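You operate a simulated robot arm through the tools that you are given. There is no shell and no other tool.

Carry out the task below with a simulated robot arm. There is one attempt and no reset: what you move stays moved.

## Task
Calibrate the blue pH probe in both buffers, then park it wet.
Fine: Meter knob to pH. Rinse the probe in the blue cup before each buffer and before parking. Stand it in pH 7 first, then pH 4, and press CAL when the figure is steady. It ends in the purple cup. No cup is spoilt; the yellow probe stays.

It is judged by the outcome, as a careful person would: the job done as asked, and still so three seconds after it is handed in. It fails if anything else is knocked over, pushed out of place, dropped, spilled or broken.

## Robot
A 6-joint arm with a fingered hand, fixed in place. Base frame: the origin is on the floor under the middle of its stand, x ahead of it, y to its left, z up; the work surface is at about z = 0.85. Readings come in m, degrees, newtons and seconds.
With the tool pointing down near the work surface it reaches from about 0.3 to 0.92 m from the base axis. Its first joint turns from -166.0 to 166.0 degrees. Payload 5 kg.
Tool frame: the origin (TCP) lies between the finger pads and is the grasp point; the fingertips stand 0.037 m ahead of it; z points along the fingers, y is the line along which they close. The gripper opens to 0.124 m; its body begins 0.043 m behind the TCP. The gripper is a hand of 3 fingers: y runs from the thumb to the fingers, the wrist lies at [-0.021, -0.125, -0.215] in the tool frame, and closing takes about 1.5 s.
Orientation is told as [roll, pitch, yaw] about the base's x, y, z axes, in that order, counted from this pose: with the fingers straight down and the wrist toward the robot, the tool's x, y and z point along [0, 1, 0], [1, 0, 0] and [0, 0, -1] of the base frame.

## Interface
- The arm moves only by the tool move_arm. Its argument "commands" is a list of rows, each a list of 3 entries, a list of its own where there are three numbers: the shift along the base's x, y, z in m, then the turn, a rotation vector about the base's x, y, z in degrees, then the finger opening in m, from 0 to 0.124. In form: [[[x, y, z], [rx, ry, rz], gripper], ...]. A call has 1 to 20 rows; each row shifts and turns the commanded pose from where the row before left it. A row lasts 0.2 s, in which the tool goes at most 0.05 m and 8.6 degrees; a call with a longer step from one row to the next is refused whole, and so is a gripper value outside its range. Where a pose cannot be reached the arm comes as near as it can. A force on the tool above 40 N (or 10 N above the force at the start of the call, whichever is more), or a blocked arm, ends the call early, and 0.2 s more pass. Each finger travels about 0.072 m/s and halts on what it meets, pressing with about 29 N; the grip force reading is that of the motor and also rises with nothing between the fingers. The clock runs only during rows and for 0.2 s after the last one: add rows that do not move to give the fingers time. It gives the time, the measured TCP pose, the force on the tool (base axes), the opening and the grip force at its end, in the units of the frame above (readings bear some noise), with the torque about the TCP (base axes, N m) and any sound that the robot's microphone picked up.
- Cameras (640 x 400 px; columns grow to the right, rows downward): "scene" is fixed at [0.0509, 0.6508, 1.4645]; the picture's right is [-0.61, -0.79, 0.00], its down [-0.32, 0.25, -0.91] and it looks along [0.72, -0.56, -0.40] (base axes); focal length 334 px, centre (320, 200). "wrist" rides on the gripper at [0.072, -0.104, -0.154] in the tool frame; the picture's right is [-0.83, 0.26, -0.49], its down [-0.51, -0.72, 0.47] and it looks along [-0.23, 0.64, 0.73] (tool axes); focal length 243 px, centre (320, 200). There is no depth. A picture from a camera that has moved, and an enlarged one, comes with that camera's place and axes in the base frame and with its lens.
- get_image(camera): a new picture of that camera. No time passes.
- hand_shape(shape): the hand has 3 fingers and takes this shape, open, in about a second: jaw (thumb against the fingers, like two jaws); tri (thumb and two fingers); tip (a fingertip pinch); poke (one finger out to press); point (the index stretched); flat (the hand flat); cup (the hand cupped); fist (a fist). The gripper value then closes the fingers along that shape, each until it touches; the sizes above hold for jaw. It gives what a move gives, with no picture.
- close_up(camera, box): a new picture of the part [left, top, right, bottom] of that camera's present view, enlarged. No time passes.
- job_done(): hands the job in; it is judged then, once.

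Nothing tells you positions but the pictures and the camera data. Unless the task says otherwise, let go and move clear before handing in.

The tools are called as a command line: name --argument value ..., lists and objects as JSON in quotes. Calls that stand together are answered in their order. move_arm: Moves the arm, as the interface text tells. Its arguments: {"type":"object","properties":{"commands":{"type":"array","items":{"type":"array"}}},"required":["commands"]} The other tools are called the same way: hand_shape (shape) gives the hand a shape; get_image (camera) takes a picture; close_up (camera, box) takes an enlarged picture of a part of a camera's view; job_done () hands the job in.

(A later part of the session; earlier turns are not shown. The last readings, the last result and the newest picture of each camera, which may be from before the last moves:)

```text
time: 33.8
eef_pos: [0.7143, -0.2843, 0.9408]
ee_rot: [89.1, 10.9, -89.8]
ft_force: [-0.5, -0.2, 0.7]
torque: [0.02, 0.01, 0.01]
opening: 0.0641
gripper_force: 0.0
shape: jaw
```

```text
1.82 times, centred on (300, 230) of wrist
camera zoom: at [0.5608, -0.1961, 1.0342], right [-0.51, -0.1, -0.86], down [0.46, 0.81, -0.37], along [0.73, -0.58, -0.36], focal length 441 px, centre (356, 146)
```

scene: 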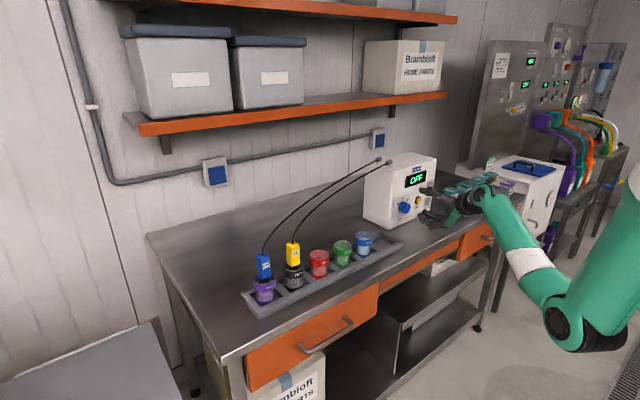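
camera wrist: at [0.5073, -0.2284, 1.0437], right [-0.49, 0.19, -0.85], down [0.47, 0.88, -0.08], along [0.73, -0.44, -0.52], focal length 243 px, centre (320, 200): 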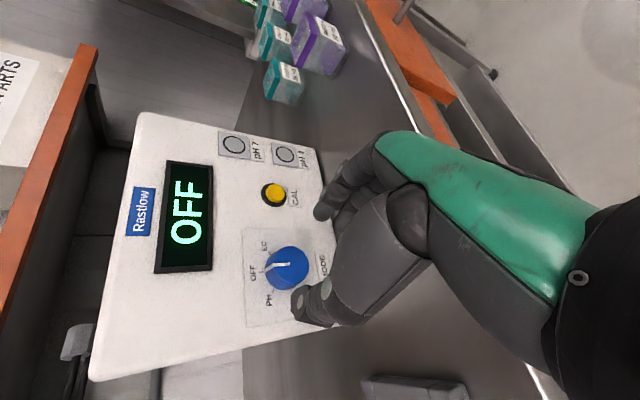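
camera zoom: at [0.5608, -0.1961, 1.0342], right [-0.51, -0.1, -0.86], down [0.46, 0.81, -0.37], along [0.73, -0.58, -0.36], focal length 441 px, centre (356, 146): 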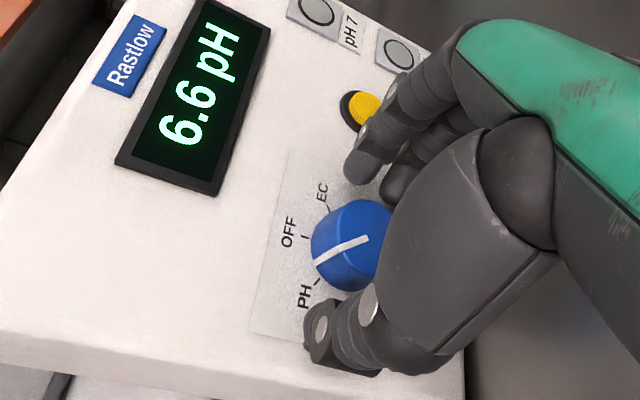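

The pointer has moved about halfway. I'll roll back with fingers open, regrip and turn the rest of the way to the pH mark.

move_arm --commands '[[[0, 0, -0.003], [5, 0, 0], 0.06], [[0, 0, -0.003], [5, 0, 0], 0.06], [[0, 0, -0.003], [5, 0, 0], 0.06], [[0.002, 0, -0.001], [5, 0, 0], 0.06], [[0.002, 0, 0], [5, 0, 0], 0.06], [[0.002, 0, 0], [5, 0, 0], 0.06], [[0, 0, 0], [0, 0, 0], 0.06]]'

close_up --camera "wrist" --box '[180, 120, 420, 340]'

close_up --camera "scene" --box '[360, 150, 500, 250]'

```text
time: 35.4
eef_pos: [0.7214, -0.2818, 0.9303]
ee_rot: [89.1, 41.0, -89.8]
ft_force: [-0.9, 0.2, -0.6]
torque: [0.01, 0.01, -0.01]
opening: 0.0604
gripper_force: 0.1
shape: jaw
```

```text
1.82 times, centred on (300, 230) of wrist
camera zoom: at [0.5669, -0.2541, 1.0546], right [-0.51, 0.34, -0.79], down [0.46, 0.88, 0.08], along [0.73, -0.32, -0.6], focal length 441 px, centre (356, 146)
```

zoom: 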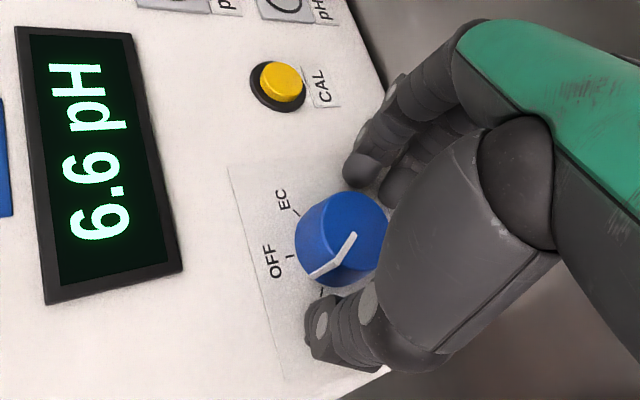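

```text
4.00 times, centred on (430, 200) of scene
camera zoom: at [0.0509, 0.6508, 1.4645], right [-0.61, -0.79, 0.0], down [-0.32, 0.25, -0.91], along [0.72, -0.56, -0.4], focal length 1335 px, centre (-120, 200)
```

zoom: 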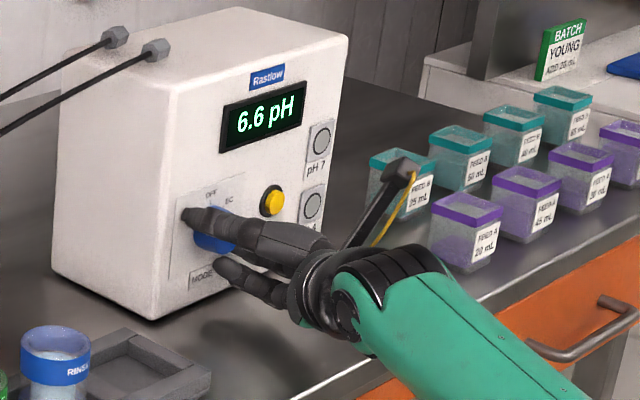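

move_arm --commands '[[[0, -0.001, 0], [0, 0, 0], 0.045], [[0, 0, 0], [0, 0, 0], 0.034], [[0, 0, 0], [0, 0, 0], 0.034], [[0, 0, 0], [0, 0, 0], 0.034], [[0, 0, 0], [-4, 0, 0], 0.034], [[0, 0, 0], [-4, 0, 0], 0.034], [[0, 0, 0], [-4, 0, 0], 0.034], [[0, 0, 0], [-4, 0, 0], 0.034], [[0, 0, 0], [-4, 0, 0], 0.034], [[0, 0, 0], [0, 0, 0], 0.034]]'

close_up --camera "wrist" --box '[180, 120, 420, 340]'

close_up --camera "scene" --box '[360, 150, 500, 250]'

```text
time: 37.6
eef_pos: [0.7195, -0.2841, 0.9316]
ee_rot: [88.9, 20.9, -89.8]
ft_force: [-0.3, -0.1, -0.3]
torque: [-0.02, 0.02, 0.01]
opening: 0.0343
gripper_force: 0.0
shape: jaw
```

```text
1.82 times, centred on (300, 230) of wrist
camera zoom: at [0.5666, -0.2138, 1.0378], right [-0.51, 0.05, -0.86], down [0.46, 0.86, -0.22], along [0.73, -0.51, -0.46], focal length 441 px, centre (356, 146)
```

zoom: 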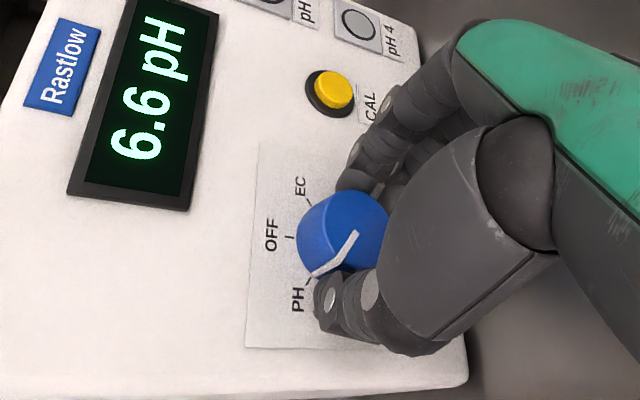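

```text
4.00 times, centred on (430, 200) of scene
camera zoom: at [0.0509, 0.6508, 1.4645], right [-0.61, -0.79, 0.0], down [-0.32, 0.25, -0.91], along [0.72, -0.56, -0.4], focal length 1335 px, centre (-120, 200)
```

zoom: 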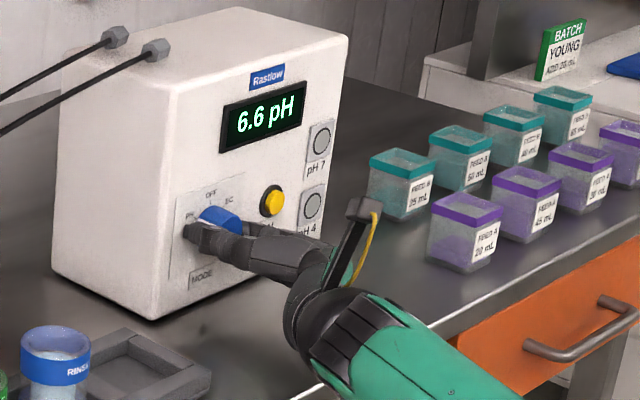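

The meter still reads pH and the pointer appears at the PH tick. I'll open, back straight out and look at it unobstructed.

move_arm --commands '[[[0, 0, 0], [0, 0, 0], 0.05], [[0, 0, 0], [0, 0, 0], 0.07], [[0, 0, 0], [0, 0, 0], 0.07], [[-0.02, 0, 0], [0, 0, 0], 0.07], [[-0.025, 0, 0], [0, 0, 0], 0.07], [[-0.03, 0, 0.01], [0, 0, 0], 0.07], [[-0.03, 0, 0.02], [0, 0, 0], 0.07]]'

close_up --camera "scene" --box '[380, 160, 450, 230]'

get_image --camera "wrist"

```text
time: 39.2
eef_pos: [0.6125, -0.2856, 0.9617]
ee_rot: [89.0, 20.8, -89.7]
ft_force: [0.7, 0.7, 0.7]
torque: [0.01, -0.05, -0.01]
opening: 0.0699
gripper_force: 0.0
shape: jaw
```

```text
5.71 times, centred on (415, 195) of scene
camera zoom: at [0.0509, 0.6508, 1.4645], right [-0.61, -0.79, 0.0], down [-0.32, 0.25, -0.91], along [0.72, -0.56, -0.4], focal length 1907 px, centre (-223, 229)
```

zoom: 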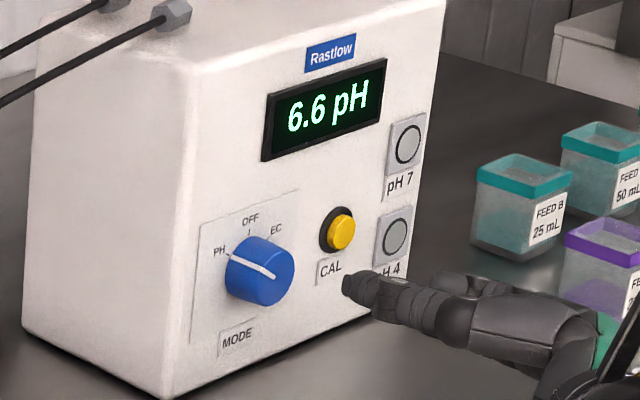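

```text
taken
camera wrist: at [0.4591, -0.2149, 1.0685], right [-0.51, 0.05, -0.86], down [0.46, 0.86, -0.22], along [0.73, -0.51, -0.46], focal length 243 px, centre (320, 200)
```

wrist: 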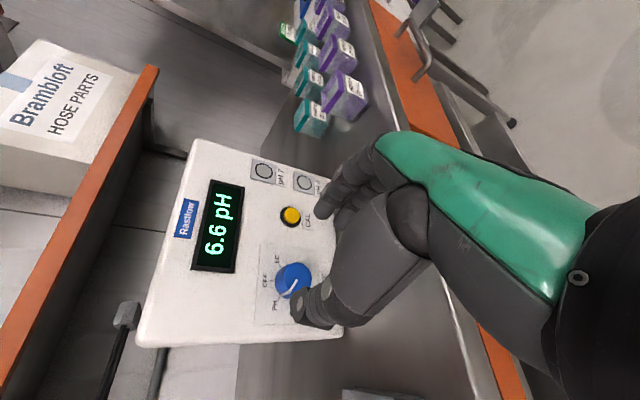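

The pointer now sits at PH and the display reads 6.6 pH. Next I'll bring the hand, wrist left and camera on top, along in front of the rack toward the blue probe, staying high and back from the cups.

move_arm --commands '[[[-0.005, 0.01, 0.03], [-5.2, 0, 0], 0.06], [[-0.005, 0.01, 0.03], [-5.2, 0, 0], 0.06], [[-0.005, 0.01, 0.03], [-5.2, 0, 0], 0.06], [[-0.005, 0.01, 0.03], [-5.2, 0, 0], 0.06], [[0, 0.03, 0], [0, 5, 0], 0.06], [[0, 0.03, 0], [0, 5, 0], 0.06], [[0, 0.03, 0], [0, 5, 0], 0.06], [[0, 0.035, 0], [0, 0, 0], 0.06], [[0, 0.035, 0], [0, 0, 0], 0.06], [[0, 0.035, 0], [0, 0, 0], 0.06], [[0, 0.035, 0], [0, 0, 0], 0.06], [[0, 0.035, 0], [0, 0, 0], 0.06]]'

get_image --camera "scene"

get_image --camera "wrist"

```text
time: 41.8
eef_pos: [0.5943, 0.0208, 1.0797]
ee_rot: [74.0, 0.1, -89.8]
ft_force: [-0.3, -0.1, -0.6]
torque: [0.0, 0.02, 0.06]
opening: 0.0603
gripper_force: 0.1
shape: jaw
```

```text
taken
```

scene: 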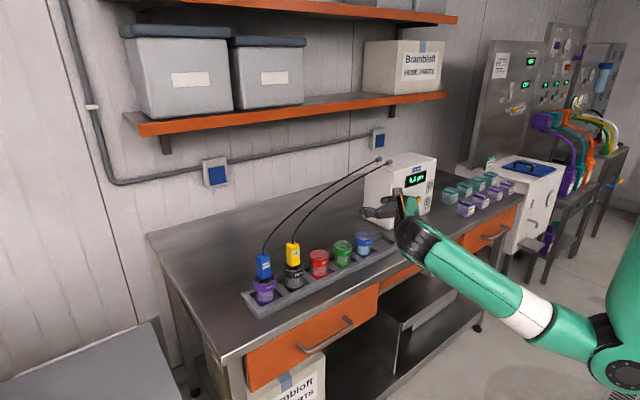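

```text
taken
camera wrist: at [0.4646, 0.1244, 1.1916], right [-0.7, -0.26, -0.66], down [0.31, 0.72, -0.62], along [0.64, -0.64, -0.43], focal length 243 px, centre (320, 200)
```

wrist: 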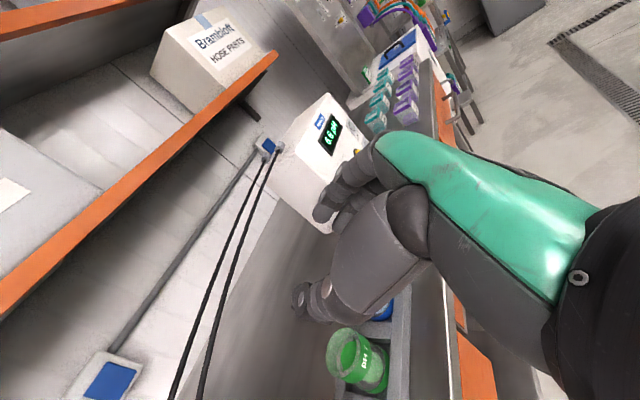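

Everything is tracking well. I'll continue left to in front of the purple cup.

move_arm --commands '[[[0, 0.035, 0], [0, 0, 0], 0.06], [[0, 0.035, 0], [0, 0, 0], 0.06], [[0, 0.035, 0], [0, 0, 0], 0.06], [[0, 0.035, 0], [0, 0, 0], 0.06], [[0, 0.035, 0], [0, 0, 0], 0.06], [[0, 0.035, 0], [0, 0, 0], 0.06], [[0, 0.035, 0], [0, 0, 0], 0.06], [[0, 0.035, 0], [0, 0, 0], 0.06], [[0, 0.028, 0], [0, 0, 0], 0.06], [[0, 0, 0], [0, 0, 0], 0.06]]'

get_image --camera "scene"

get_image --camera "wrist"

```text
time: 44.0
eef_pos: [0.5963, 0.328, 1.0833]
ee_rot: [73.9, 0.1, -89.8]
ft_force: [0.1, 0.6, 0.0]
torque: [-0.04, 0.0, 0.01]
opening: 0.0605
gripper_force: 0.2
shape: jaw
```

```text
taken
```

scene: 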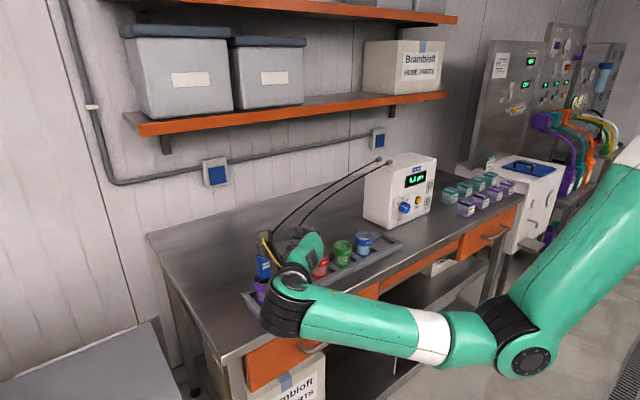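

```text
taken
camera wrist: at [0.4671, 0.4319, 1.1952], right [-0.7, -0.26, -0.66], down [0.31, 0.72, -0.62], along [0.64, -0.64, -0.43], focal length 243 px, centre (320, 200)
```

wrist: 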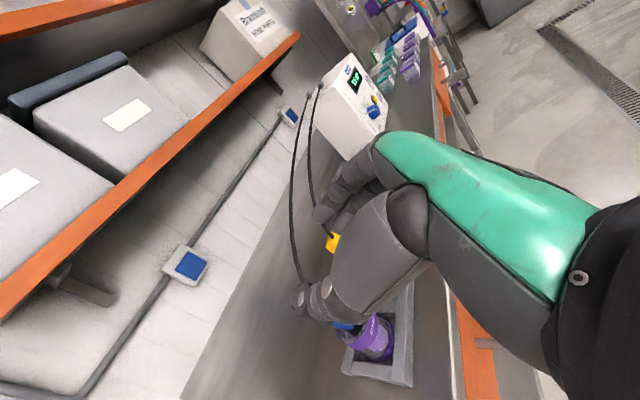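

The arm reaches here fine. I'll enlarge the wrist view around the probe to fix its position.

close_up --camera "wrist" --box '[280, 210, 430, 390]'

close_up --camera "scene" --box '[230, 210, 350, 310]'

```text
2.22 times, centred on (355, 300) of wrist
camera zoom: at [0.4671, 0.4319, 1.1952], right [-0.7, -0.26, -0.66], down [0.31, 0.72, -0.62], along [0.64, -0.64, -0.43], focal length 539 px, centre (242, -22)
```

zoom: 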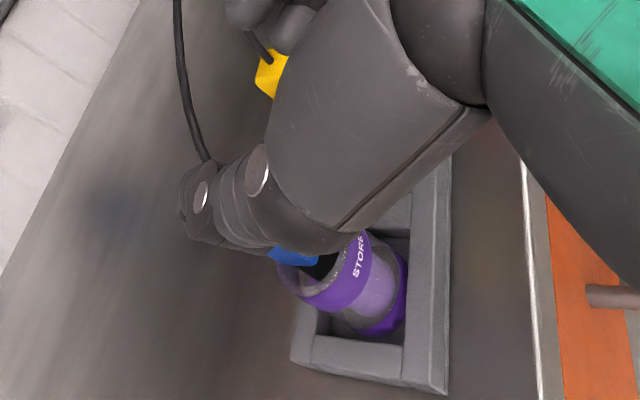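

```text
4.00 times, centred on (290, 260) of scene
camera zoom: at [0.0509, 0.6508, 1.4645], right [-0.61, -0.79, 0.0], down [-0.32, 0.25, -0.91], along [0.72, -0.56, -0.4], focal length 1335 px, centre (440, -40)
```

zoom: 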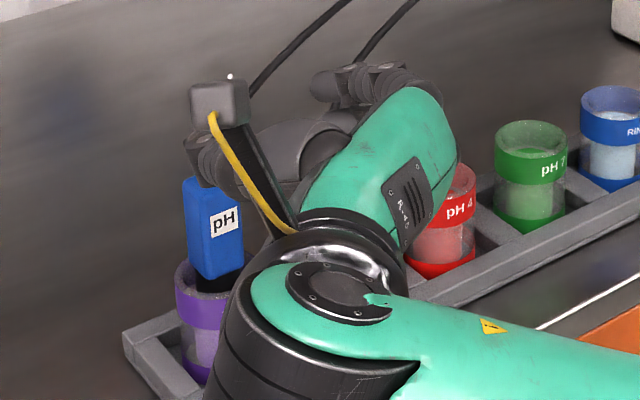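

The cups come out evenly spaced about 0.087 m apart along x≈0.696, which puts the probe near y≈0.322. I'll lower in front of it at x≈0.60, clear of the cup, with the fingers open just enough to pass either side of the handle without nearing the yellow probe.

move_arm --commands '[[[0, -0.003, -0.02], [0, 0, 0], 0.058], [[0, -0.003, -0.02], [0, 0, 0], 0.058], [[0, 0, -0.02], [0, 0, 0], 0.058], [[0, 0, -0.02], [0, 0, 0], 0.058], [[0, 0, -0.02], [0, 0, 0], 0.058], [[0, 0, -0.008], [0, 0, 0], 0.058], [[0, 0, 0], [0, 0, 0], 0.058]]'

get_image --camera "wrist"

get_image --camera "scene"

```text
time: 45.6
eef_pos: [0.5953, 0.3235, 0.9732]
ee_rot: [73.9, 0.1, -89.8]
ft_force: [0.8, 0.4, -0.1]
torque: [-0.01, -0.02, 0.04]
opening: 0.0586
gripper_force: 0.0
shape: jaw
```

```text
taken
camera wrist: at [0.4667, 0.4259, 1.0846], right [-0.7, -0.26, -0.66], down [0.31, 0.72, -0.62], along [0.64, -0.64, -0.43], focal length 243 px, centre (320, 200)
```

wrist: 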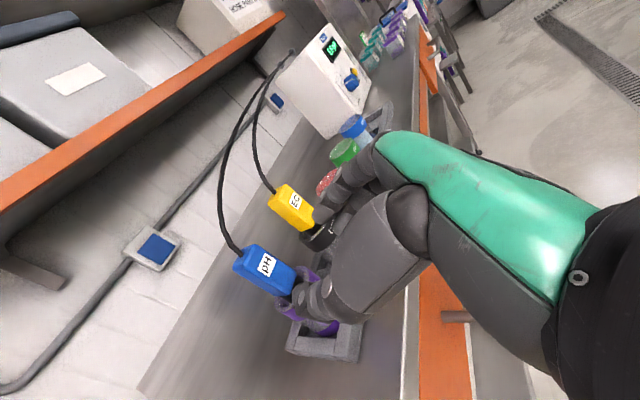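

```text
taken
```

scene: 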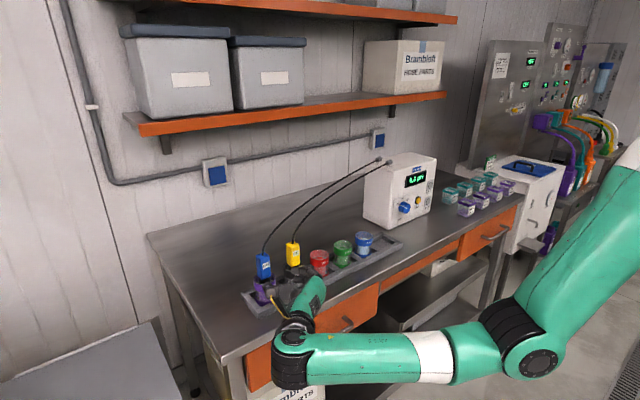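

Now the wrist camera sees the blue probe plainly. I'll enlarge to measure it.

close_up --camera "wrist" --box '[210, 160, 370, 360]'

close_up --camera "scene" --box '[230, 220, 350, 320]'

```text
2.00 times, centred on (290, 260) of wrist
camera zoom: at [0.4667, 0.4259, 1.0846], right [-0.7, -0.26, -0.66], down [0.31, 0.72, -0.62], along [0.64, -0.64, -0.43], focal length 485 px, centre (380, 80)
```

zoom: 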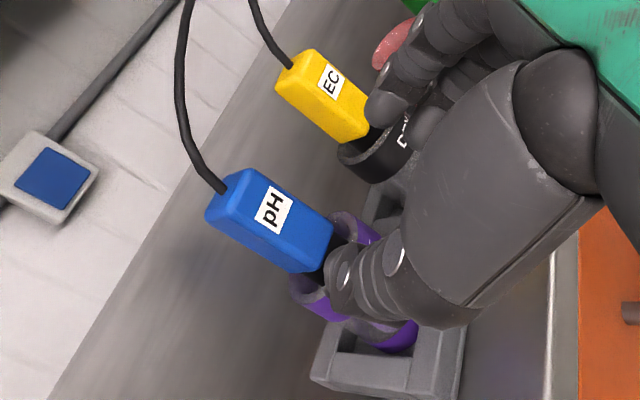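

```text
4.00 times, centred on (290, 270) of scene
camera zoom: at [0.0509, 0.6508, 1.4645], right [-0.61, -0.79, 0.0], down [-0.32, 0.25, -0.91], along [0.72, -0.56, -0.4], focal length 1335 px, centre (440, -80)
```

zoom: 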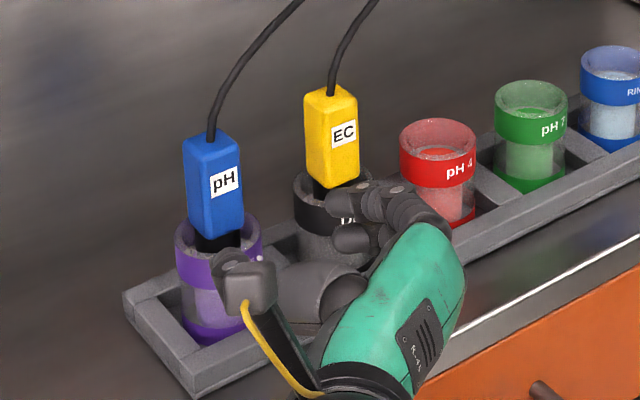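

The handle spans about z 0.935–1.005 at y≈0.328, x≈0.697. I'll align to y=0.327, z=0.978 and slide forward partway, then check clearances.

move_arm --commands '[[[0, 0.004, 0.005], [0, 0, 0], 0.058], [[0.015, 0, 0], [0, 0, 0], 0.058], [[0.015, 0, 0], [0, 0, 0], 0.058], [[0.012, 0, 0], [0, 0, 0], 0.058], [[0.01, 0, 0], [0, 0, 0], 0.058], [[0, 0, 0], [0, 0, 0], 0.058]]'

close_up --camera "wrist" --box '[210, 160, 370, 360]'

close_up --camera "scene" --box '[230, 220, 350, 320]'

```text
time: 47.0
eef_pos: [0.6477, 0.327, 0.9777]
ee_rot: [73.8, 0.1, -89.9]
ft_force: [0.5, 0.4, 0.4]
torque: [0.01, -0.03, -0.02]
opening: 0.0583
gripper_force: 0.0
shape: jaw
```

```text
2.00 times, centred on (290, 260) of wrist
camera zoom: at [0.5184, 0.4298, 1.0892], right [-0.7, -0.26, -0.66], down [0.31, 0.72, -0.62], along [0.64, -0.64, -0.43], focal length 485 px, centre (380, 80)
```

zoom: 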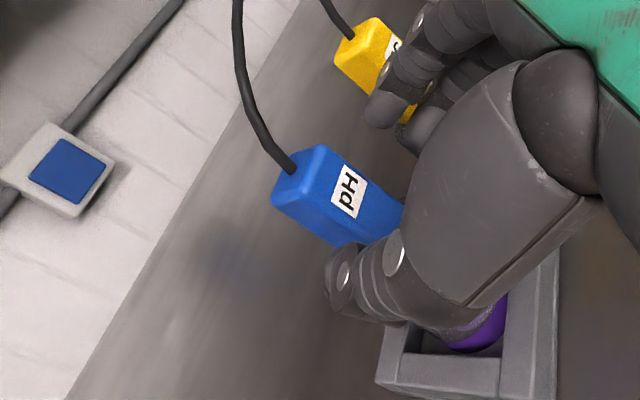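

```text
4.00 times, centred on (290, 270) of scene
camera zoom: at [0.0509, 0.6508, 1.4645], right [-0.61, -0.79, 0.0], down [-0.32, 0.25, -0.91], along [0.72, -0.56, -0.4], focal length 1335 px, centre (440, -80)
```

zoom: 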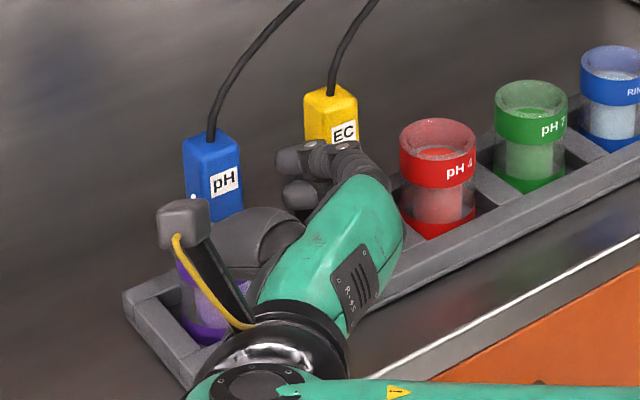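

Clearances look good: the thumb passes outside the handle and the fingers pass between the two probes. I'll slide the rest of the way.

move_arm --commands '[[[0.012, 0, 0], [0, 0, 0], 0.058], [[0.012, 0, 0], [0, 0, 0], 0.058], [[0.012, 0, 0], [0, 0, 0], 0.058], [[0.012, 0, 0], [0, 0, 0], 0.058], [[0.004, 0, 0], [0, 0, 0], 0.058], [[0, 0, 0], [0, 0, 0], 0.058]]'

close_up --camera "wrist" --box '[230, 130, 430, 330]'

close_up --camera "scene" --box '[230, 220, 350, 320]'

```text
time: 48.4
eef_pos: [0.6982, 0.3282, 0.977]
ee_rot: [73.9, 0.1, -89.8]
ft_force: [0.1, 0.6, 0.4]
torque: [0.0, 0.01, 0.02]
opening: 0.0585
gripper_force: 0.1
shape: jaw
```

```text
2.00 times, centred on (330, 230) of wrist
camera zoom: at [0.5708, 0.4308, 1.0896], right [-0.7, -0.26, -0.66], down [0.31, 0.72, -0.62], along [0.64, -0.64, -0.43], focal length 485 px, centre (300, 140)
```

zoom: 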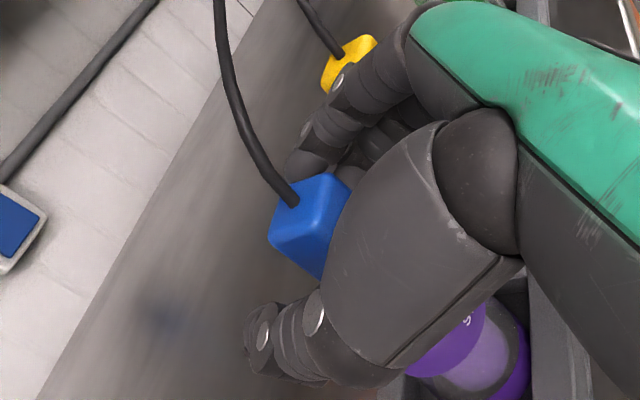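

```text
4.00 times, centred on (290, 270) of scene
camera zoom: at [0.0509, 0.6508, 1.4645], right [-0.61, -0.79, 0.0], down [-0.32, 0.25, -0.91], along [0.72, -0.56, -0.4], focal length 1335 px, centre (440, -80)
```

zoom: 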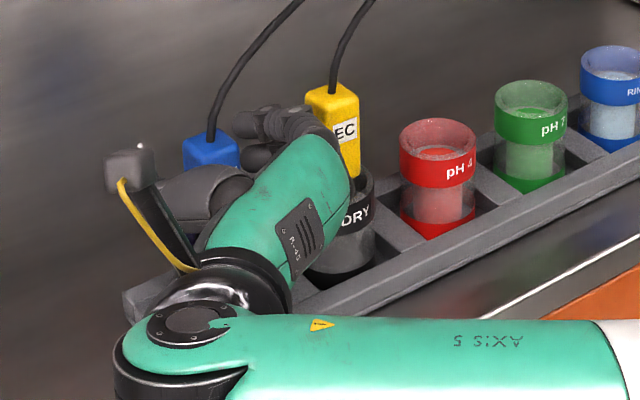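

The handle is centred between thumb and fingers, with its top at (0.702, 0.327, 0.997). I'll close the grip.

move_arm --commands '[[[0.003, -0.001, 0], [0, 0, 0], 0.045], [[0, 0, 0], [0, 0, 0], 0.03], [[0, 0, 0], [0, 0, 0], 0.018], [[0, 0, 0], [0, 0, 0], 0.012], [[0, 0, 0], [0, 0, 0], 0.012], [[0, 0, 0], [0, 0, 0], 0.012]]'

close_up --camera "wrist" --box '[230, 130, 430, 330]'

close_up --camera "scene" --box '[230, 220, 350, 320]'

```text
time: 49.8
eef_pos: [0.7032, 0.3261, 0.9764]
ee_rot: [74.0, 0.1, -89.7]
ft_force: [0.1, -0.4, 0.6]
torque: [-0.01, -0.01, 0.0]
opening: 0.0128
gripper_force: 0.1
shape: jaw
```

```text
2.00 times, centred on (330, 230) of wrist
camera zoom: at [0.5736, 0.4298, 1.0889], right [-0.7, -0.26, -0.66], down [0.31, 0.72, -0.62], along [0.64, -0.64, -0.43], focal length 485 px, centre (300, 140)
```

zoom: 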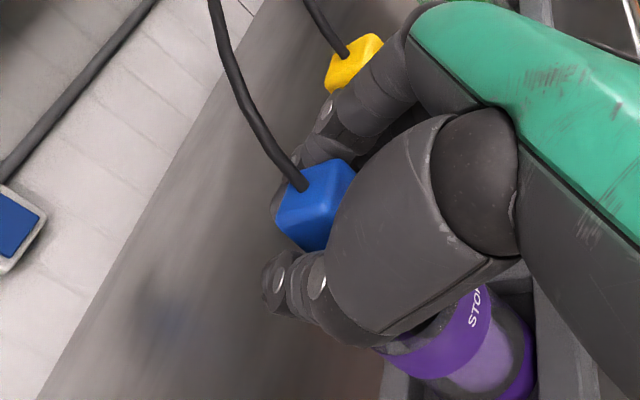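

```text
4.00 times, centred on (290, 270) of scene
camera zoom: at [0.0509, 0.6508, 1.4645], right [-0.61, -0.79, 0.0], down [-0.32, 0.25, -0.91], along [0.72, -0.56, -0.4], focal length 1335 px, centre (440, -80)
```

zoom: 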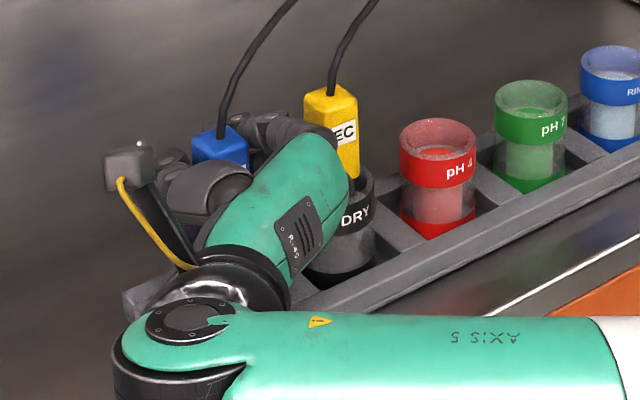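

The grip force reads almost nothing, so the fingers are not yet pressing on the handle. I'll close further and watch the force.

move_arm --commands '[[[0, 0, 0], [0, 0, 0], 0.008], [[0, 0, 0], [0, 0, 0], 0.004], [[0, 0, 0], [0, 0, 0], 0.0], [[0, 0, 0], [0, 0, 0], 0.0], [[0, 0, 0], [0, 0, 0], 0.0]]'

close_up --camera "wrist" --box '[250, 150, 400, 300]'

close_up --camera "scene" --box '[250, 225, 320, 295]'

```text
time: 51.0
eef_pos: [0.7015, 0.3271, 0.9761]
ee_rot: [74.0, 0.1, -89.8]
ft_force: [1.8, -1.3, 0.1]
torque: [-0.05, -0.03, 0.0]
opening: 0.0075
gripper_force: 28.8
shape: jaw
```

```text
2.67 times, centred on (325, 225) of wrist
camera zoom: at [0.5737, 0.4298, 1.089], right [-0.7, -0.26, -0.66], down [0.31, 0.72, -0.62], along [0.64, -0.64, -0.43], focal length 647 px, centre (307, 133)
```

zoom: 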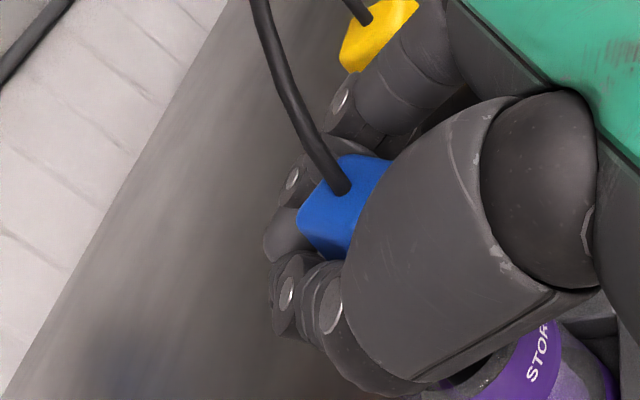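

```text
5.71 times, centred on (285, 260) of scene
camera zoom: at [0.0509, 0.6508, 1.4645], right [-0.61, -0.79, 0.0], down [-0.32, 0.25, -0.91], along [0.72, -0.56, -0.4], focal length 1907 px, centre (520, -143)
```

zoom: 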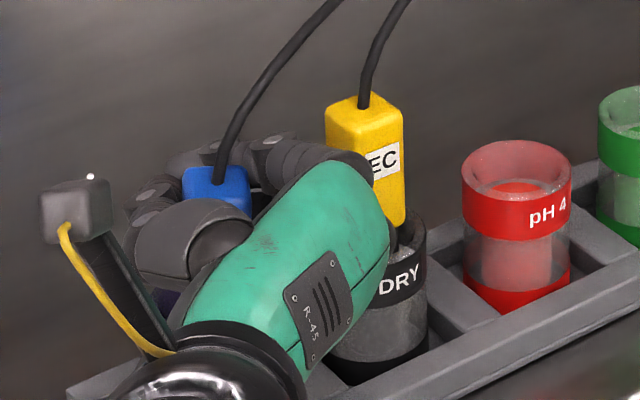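

The handle is now firmly gripped (29 N). I'll lift straight up slowly and check it comes with the hand and leaves the cup in place.

move_arm --commands '[[[0, 0, 0.008], [0, 0, 0], 0.0], [[0, 0, 0.012], [0, 0, 0], 0.0], [[0, 0, 0.015], [0, 0, 0], 0.0], [[0, 0, 0.015], [0, 0, 0], 0.0], [[0, 0, 0.015], [0, 0, 0], 0.0], [[0, 0, 0], [0, 0, 0], 0.0]]'

get_image --camera "wrist"

close_up --camera "scene" --box '[220, 180, 360, 320]'

```text
time: 52.4
eef_pos: [0.701, 0.3272, 1.0426]
ee_rot: [74.0, 0.1, -89.8]
ft_force: [0.2, 0.9, -0.4]
torque: [0.03, -0.01, -0.01]
opening: 0.0074
gripper_force: 29.4
shape: jaw
```

```text
taken
camera wrist: at [0.5731, 0.4292, 1.1548], right [-0.7, -0.26, -0.66], down [0.31, 0.72, -0.62], along [0.64, -0.64, -0.43], focal length 243 px, centre (320, 200)
```

wrist: 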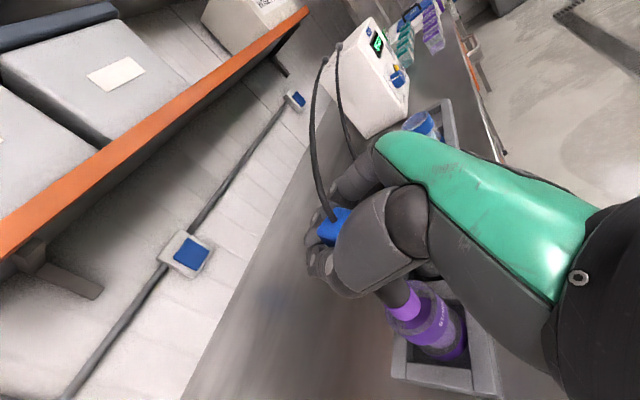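

```text
2.86 times, centred on (290, 250) of scene
camera zoom: at [0.0509, 0.6508, 1.4645], right [-0.61, -0.79, 0.0], down [-0.32, 0.25, -0.91], along [0.72, -0.56, -0.4], focal length 953 px, centre (406, 57)
```

zoom: 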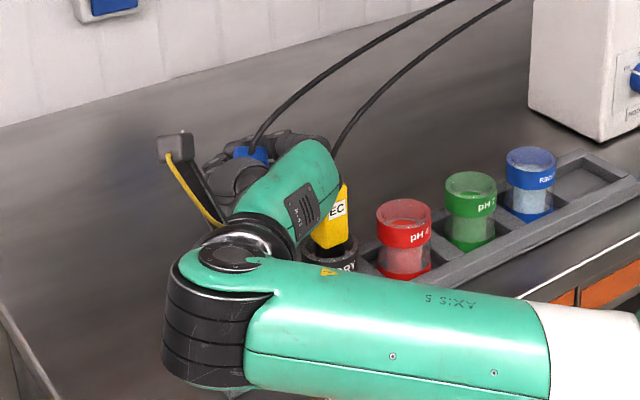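

move_arm --commands '[[[0, 0, 0.015], [0, 0, 0], 0.0], [[0, 0, 0.015], [0, 0, 0], 0.0], [[0, 0, 0.015], [0, 0, 0], 0.0], [[0, 0, 0.015], [0, 0, 0], 0.0], [[0, 0, 0.01], [0, 0, 0], 0.0], [[0, 0, 0], [0, 0, 0], 0.0]]'

get_image --camera "wrist"

close_up --camera "scene" --box '[220, 160, 360, 320]'

```text
time: 53.8
eef_pos: [0.702, 0.325, 1.1121]
ee_rot: [73.9, 0.1, -89.8]
ft_force: [-0.7, 0.9, -1.1]
torque: [0.0, 0.0, 0.01]
opening: 0.0075
gripper_force: 29.0
shape: jaw
```

```text
taken
camera wrist: at [0.5732, 0.4277, 1.2239], right [-0.7, -0.26, -0.66], down [0.31, 0.72, -0.62], along [0.64, -0.64, -0.43], focal length 243 px, centre (320, 200)
```

wrist: 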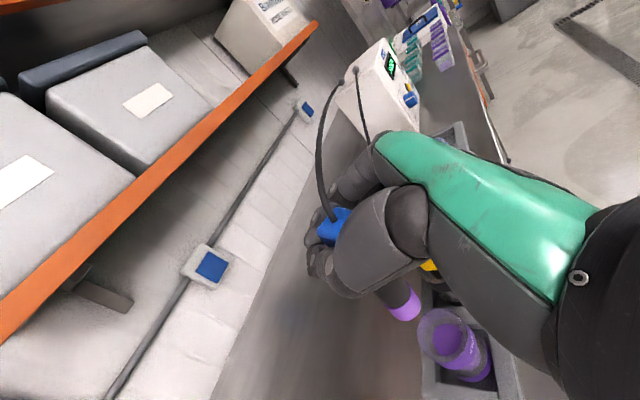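

```text
2.50 times, centred on (290, 240) of scene
camera zoom: at [0.0509, 0.6508, 1.4645], right [-0.61, -0.79, 0.0], down [-0.32, 0.25, -0.91], along [0.72, -0.56, -0.4], focal length 834 px, centre (395, 100)
```

zoom: 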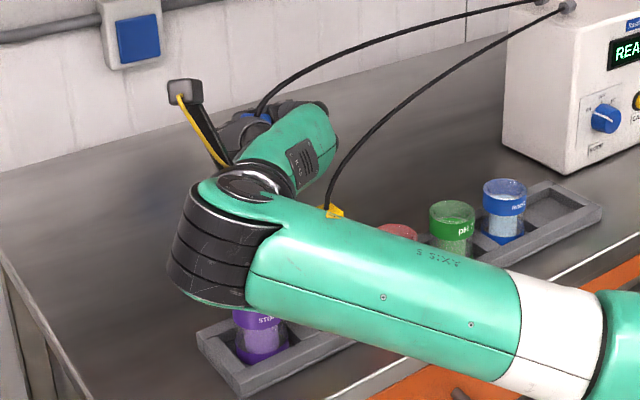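

The probe came out cleanly and the purple cup stayed put; its tip is about 0.113 m below the grasp point. I'll enlarge the wrist view and the meter display.

close_up --camera "wrist" --box '[360, 250, 540, 400]'

close_up --camera "scene" --box '[380, 150, 450, 230]'

```text
2.67 times, centred on (450, 325) of wrist
camera zoom: at [0.5732, 0.4277, 1.2239], right [-0.7, -0.26, -0.66], down [0.31, 0.72, -0.62], along [0.64, -0.64, -0.43], focal length 647 px, centre (-27, -133)
```

zoom: 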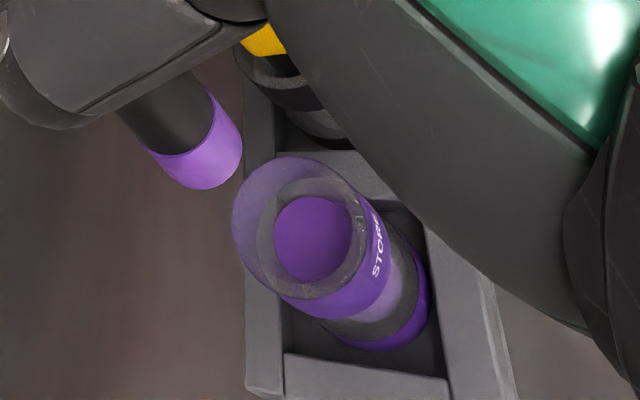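

```text
5.00 times, centred on (415, 190) of scene
camera zoom: at [0.0509, 0.6508, 1.4645], right [-0.61, -0.79, 0.0], down [-0.32, 0.25, -0.91], along [0.72, -0.56, -0.4], focal length 1668 px, centre (-155, 250)
```

zoom: 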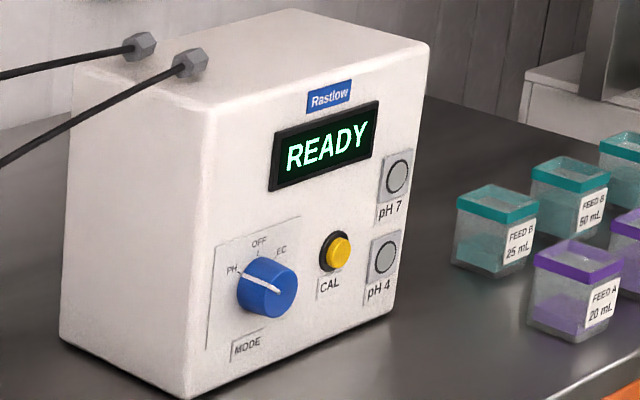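

The meter says READY with the probe in air. The current wrist view (tip over purple) gives me a template for lining up over the other cups. I'll take the probe out to the front of the rack, away from the yellow probe and the other cups, and along to the blue rinse cup.

move_arm --commands '[[[-0.025, 0, 0], [0, 0, 0], 0.0], [[-0.025, 0, 0], [0, 0, 0], 0.0], [[-0.025, 0, 0], [0, 0, 0], 0.0], [[-0.02, -0.01, 0], [0, 0, 0], 0.0], [[0, -0.025, 0], [0, 0, 0], 0.0], [[0, -0.03, 0], [0, 0, 0], 0.0], [[0, -0.03, 0], [0, 0, 0], 0.0], [[0, -0.03, 0], [0, 0, 0], 0.0], [[0, -0.03, 0], [0, 0, 0], 0.0], [[0, -0.03, 0], [0, 0, 0], 0.0], [[0, -0.03, 0], [0, 0, 0], 0.0], [[0, -0.03, 0], [0, 0, 0], 0.0], [[0, -0.03, 0], [0, 0, 0], 0.0], [[0, -0.03, 0], [0, 0, 0], 0.0], [[0, -0.03, 0], [0, 0, 0], 0.0], [[0, -0.023, 0], [0, 0, 0], 0.0], [[0, 0, 0], [0, 0, 0], 0.0]]'

get_image --camera "wrist"

get_image --camera "scene"

```text
time: 57.4
eef_pos: [0.6065, -0.032, 1.1128]
ee_rot: [73.9, 0.1, -89.8]
ft_force: [-0.5, 0.2, -1.5]
torque: [0.0, -0.02, 0.02]
opening: 0.0071
gripper_force: 29.4
shape: jaw
```

```text
taken
camera wrist: at [0.4779, 0.0708, 1.2244], right [-0.7, -0.26, -0.66], down [0.31, 0.72, -0.62], along [0.64, -0.64, -0.43], focal length 243 px, centre (320, 200)
```

wrist: 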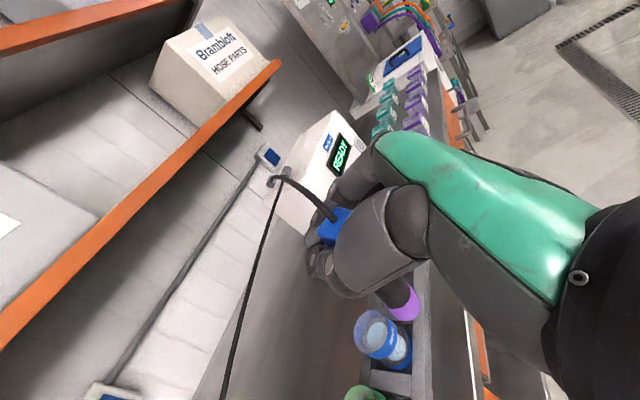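

```text
taken
```

scene: 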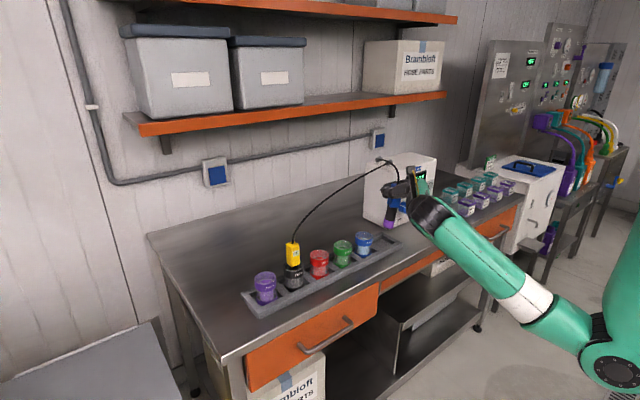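

The probe hangs in front of the rinse cup. I'll enlarge to compute the blue cup's centre.

close_up --camera "wrist" --box '[320, 250, 480, 400]'

close_up --camera "scene" --box '[330, 150, 450, 270]'

```text
2.67 times, centred on (400, 325) of wrist
camera zoom: at [0.4779, 0.0708, 1.2244], right [-0.7, -0.26, -0.66], down [0.31, 0.72, -0.62], along [0.64, -0.64, -0.43], focal length 647 px, centre (107, -133)
```

zoom: 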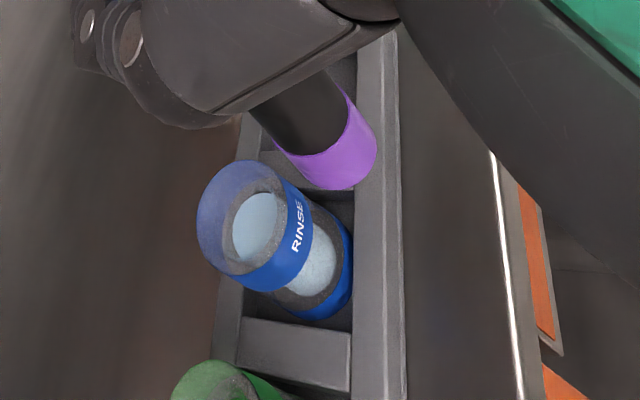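

```text
3.33 times, centred on (390, 210) of scene
camera zoom: at [0.0509, 0.6508, 1.4645], right [-0.61, -0.79, 0.0], down [-0.32, 0.25, -0.91], along [0.72, -0.56, -0.4], focal length 1112 px, centre (87, 167)
```

zoom: 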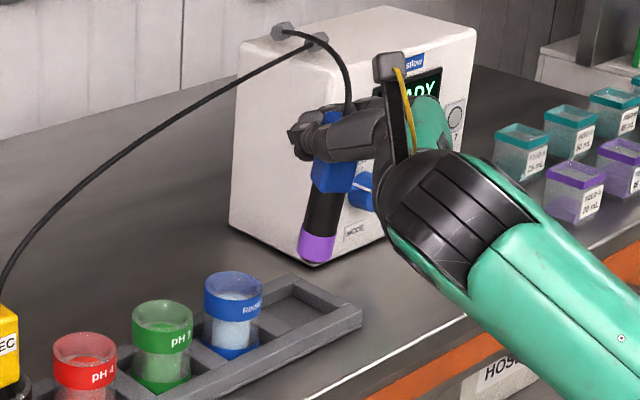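

Relative to the purple cup, the blue cup is at Δy=−0.358, Δx≈−0.0015. I'll slide the probe over it and compare with the purple template view.

move_arm --commands '[[[0.025, 0, 0], [0, 0, 0], 0.0], [[0.025, 0, 0], [0, 0, 0], 0.0], [[0.025, 0, 0], [0, 0, 0], 0.0], [[0.019, 0, 0], [0, 0, 0], 0.0], [[0, 0, 0], [0, 0, 0], 0.0], [[0, 0, 0], [0, 0, 0], 0.0]]'

close_up --camera "wrist" --box '[360, 250, 540, 400]'

close_up --camera "scene" --box '[320, 150, 440, 270]'

```text
time: 58.8
eef_pos: [0.6996, -0.0358, 1.1125]
ee_rot: [73.9, 0.1, -89.8]
ft_force: [-1.0, 0.1, -0.7]
torque: [0.04, 0.01, 0.03]
opening: 0.0072
gripper_force: 29.1
shape: jaw
```

```text
2.67 times, centred on (450, 325) of wrist
camera zoom: at [0.5711, 0.068, 1.2249], right [-0.7, -0.26, -0.66], down [0.31, 0.72, -0.62], along [0.64, -0.64, -0.43], focal length 647 px, centre (-27, -133)
```

zoom: 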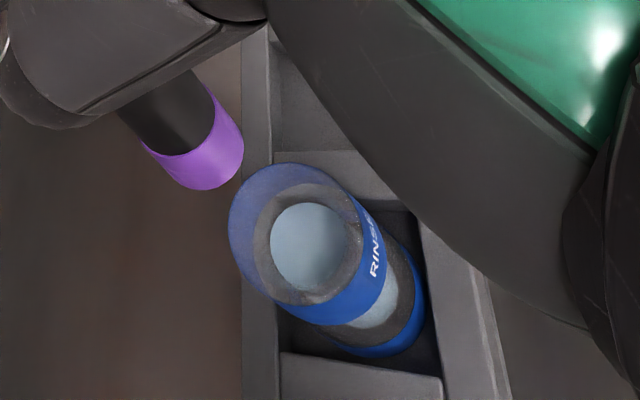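

```text
3.33 times, centred on (380, 210) of scene
camera zoom: at [0.0509, 0.6508, 1.4645], right [-0.61, -0.79, 0.0], down [-0.32, 0.25, -0.91], along [0.72, -0.56, -0.4], focal length 1112 px, centre (120, 167)
```

zoom: 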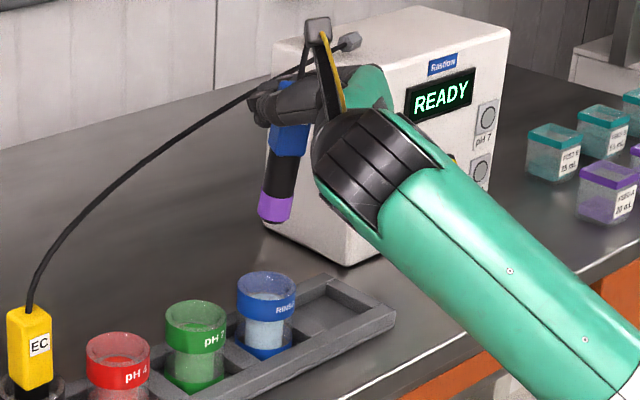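

The view nearly matches the template; I need about +4 mm in y. I'll correct and lower until the tip reaches the rim, then look again.

move_arm --commands '[[[0.001, 0.004, 0], [0, 0, 0], 0.0], [[0, 0, -0.015], [0, 0, 0], 0.0], [[0, 0, -0.015], [0, 0, 0], 0.0], [[0, 0, -0.015], [0, 0, 0], 0.0], [[0, 0, -0.015], [0, 0, 0], 0.0], [[0, 0, 0], [0, 0, 0], 0.0]]'

close_up --camera "wrist" --box '[320, 220, 500, 370]'

close_up --camera "scene" --box '[320, 170, 440, 270]'

```text
time: 60.2
eef_pos: [0.7011, -0.0297, 1.0521]
ee_rot: [73.8, 0.1, -89.8]
ft_force: [-0.3, 0.8, -0.3]
torque: [-0.01, 0.0, -0.01]
opening: 0.0073
gripper_force: 29.4
shape: jaw
```

```text
2.67 times, centred on (410, 295) of wrist
camera zoom: at [0.5725, 0.074, 1.1642], right [-0.7, -0.26, -0.66], down [0.31, 0.72, -0.62], along [0.64, -0.64, -0.43], focal length 647 px, centre (80, -53)
```

zoom: 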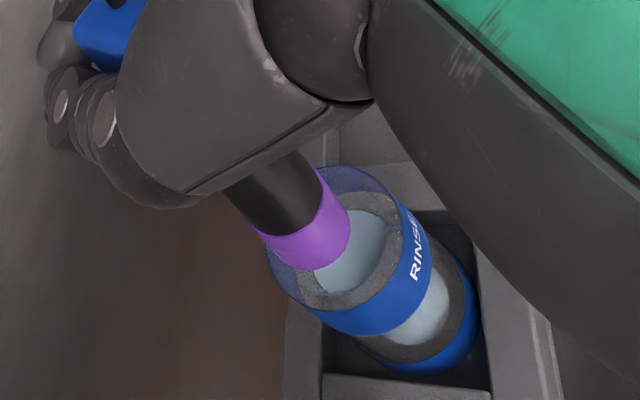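

```text
4.00 times, centred on (380, 220) of scene
camera zoom: at [0.0509, 0.6508, 1.4645], right [-0.61, -0.79, 0.0], down [-0.32, 0.25, -0.91], along [0.72, -0.56, -0.4], focal length 1335 px, centre (80, 120)
```

zoom: 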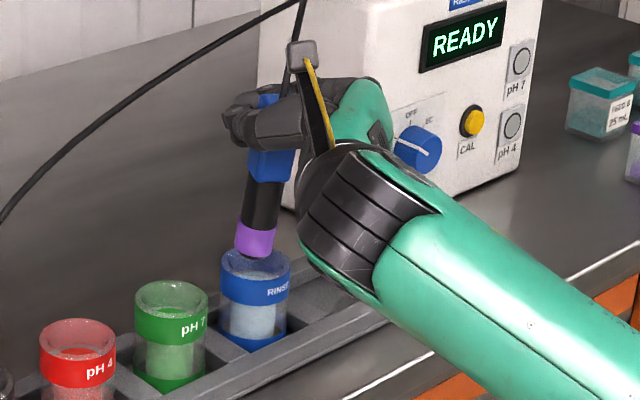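

The tip is at the mouth, about 3–5 mm off centre. I'll trim that and lower further into the rinse.

move_arm --commands '[[[-0.002, -0.003, 0], [0, 0, 0], 0.0], [[0, 0, -0.01], [0, 0, 0], 0.0], [[0, 0, -0.01], [0, 0, 0], 0.0], [[0, 0, -0.01], [0, 0, 0], 0.0], [[0, 0, 0], [0, 0, 0], 0.0]]'

close_up --camera "wrist" --box '[300, 200, 480, 350]'

close_up --camera "scene" --box '[340, 190, 420, 260]'

```text
time: 61.4
eef_pos: [0.7001, -0.0312, 1.0235]
ee_rot: [73.8, 0.1, -89.7]
ft_force: [0.9, 0.7, -0.5]
torque: [0.0, -0.01, 0.03]
opening: 0.007
gripper_force: 28.8
shape: jaw
```

```text
2.67 times, centred on (390, 275) of wrist
camera zoom: at [0.5712, 0.072, 1.1353], right [-0.7, -0.26, -0.66], down [0.31, 0.72, -0.62], along [0.64, -0.64, -0.43], focal length 647 px, centre (133, 0)
```

zoom: 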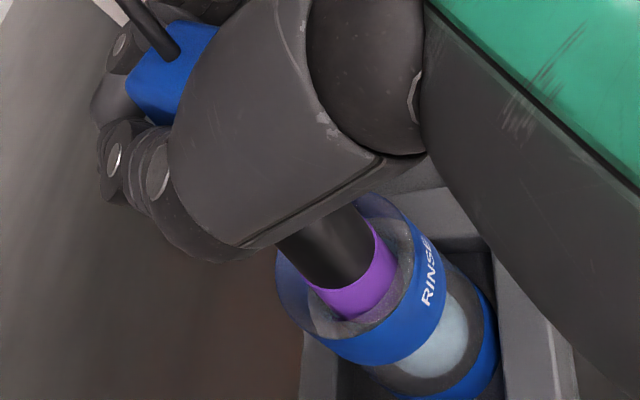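

```text
5.71 times, centred on (380, 225) of scene
camera zoom: at [0.0509, 0.6508, 1.4645], right [-0.61, -0.79, 0.0], down [-0.32, 0.25, -0.91], along [0.72, -0.56, -0.4], focal length 1907 px, centre (-23, 57)
```

zoom: 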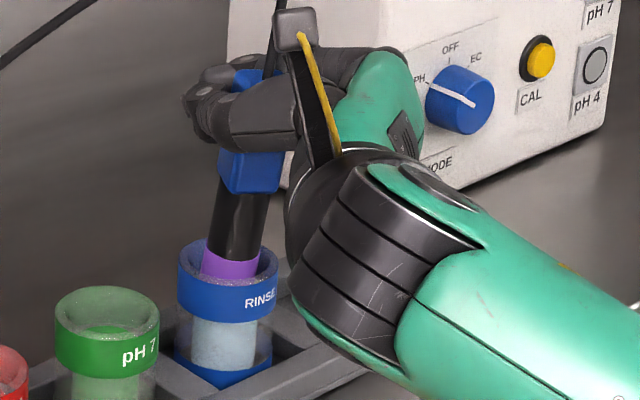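

The probe is entering the cup without contact. I'll lower the rest to standing depth and hold it for a good rinse.

move_arm --commands '[[[0, 0, -0.01], [0, 0, 0], 0.0], [[0, 0, -0.01], [0, 0, 0], 0.0], [[0, 0, -0.01], [0, 0, 0], 0.0], [[0, 0, -0.008], [0, 0, 0], 0.0], [[0, 0, -0.006], [0, 0, 0], 0.0], [[0, 0, 0], [0, 0, 0], 0.0]]'

close_up --camera "wrist" --box '[280, 160, 460, 310]'

close_up --camera "scene" --box '[340, 160, 440, 260]'

```text
time: 62.8
eef_pos: [0.7018, -0.0324, 0.9791]
ee_rot: [74.0, 0.2, -89.8]
ft_force: [-0.1, -0.5, -1.4]
torque: [0.0, 0.0, -0.01]
opening: 0.007
gripper_force: 29.1
shape: jaw
```

```text
2.67 times, centred on (370, 235) of wrist
camera zoom: at [0.5725, 0.0717, 1.0902], right [-0.7, -0.26, -0.66], down [0.31, 0.72, -0.62], along [0.64, -0.64, -0.43], focal length 647 px, centre (187, 107)
```

zoom: 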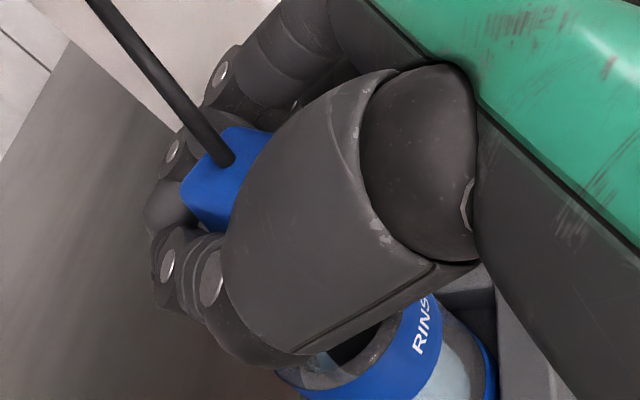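

```text
4.00 times, centred on (390, 210) of scene
camera zoom: at [0.0509, 0.6508, 1.4645], right [-0.61, -0.79, 0.0], down [-0.32, 0.25, -0.91], along [0.72, -0.56, -0.4], focal length 1335 px, centre (40, 160)
```

zoom: 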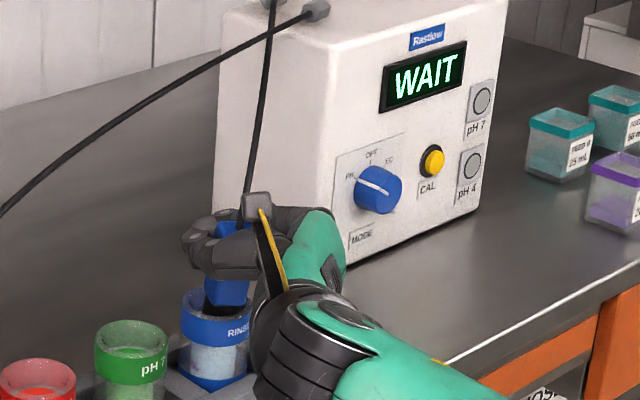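

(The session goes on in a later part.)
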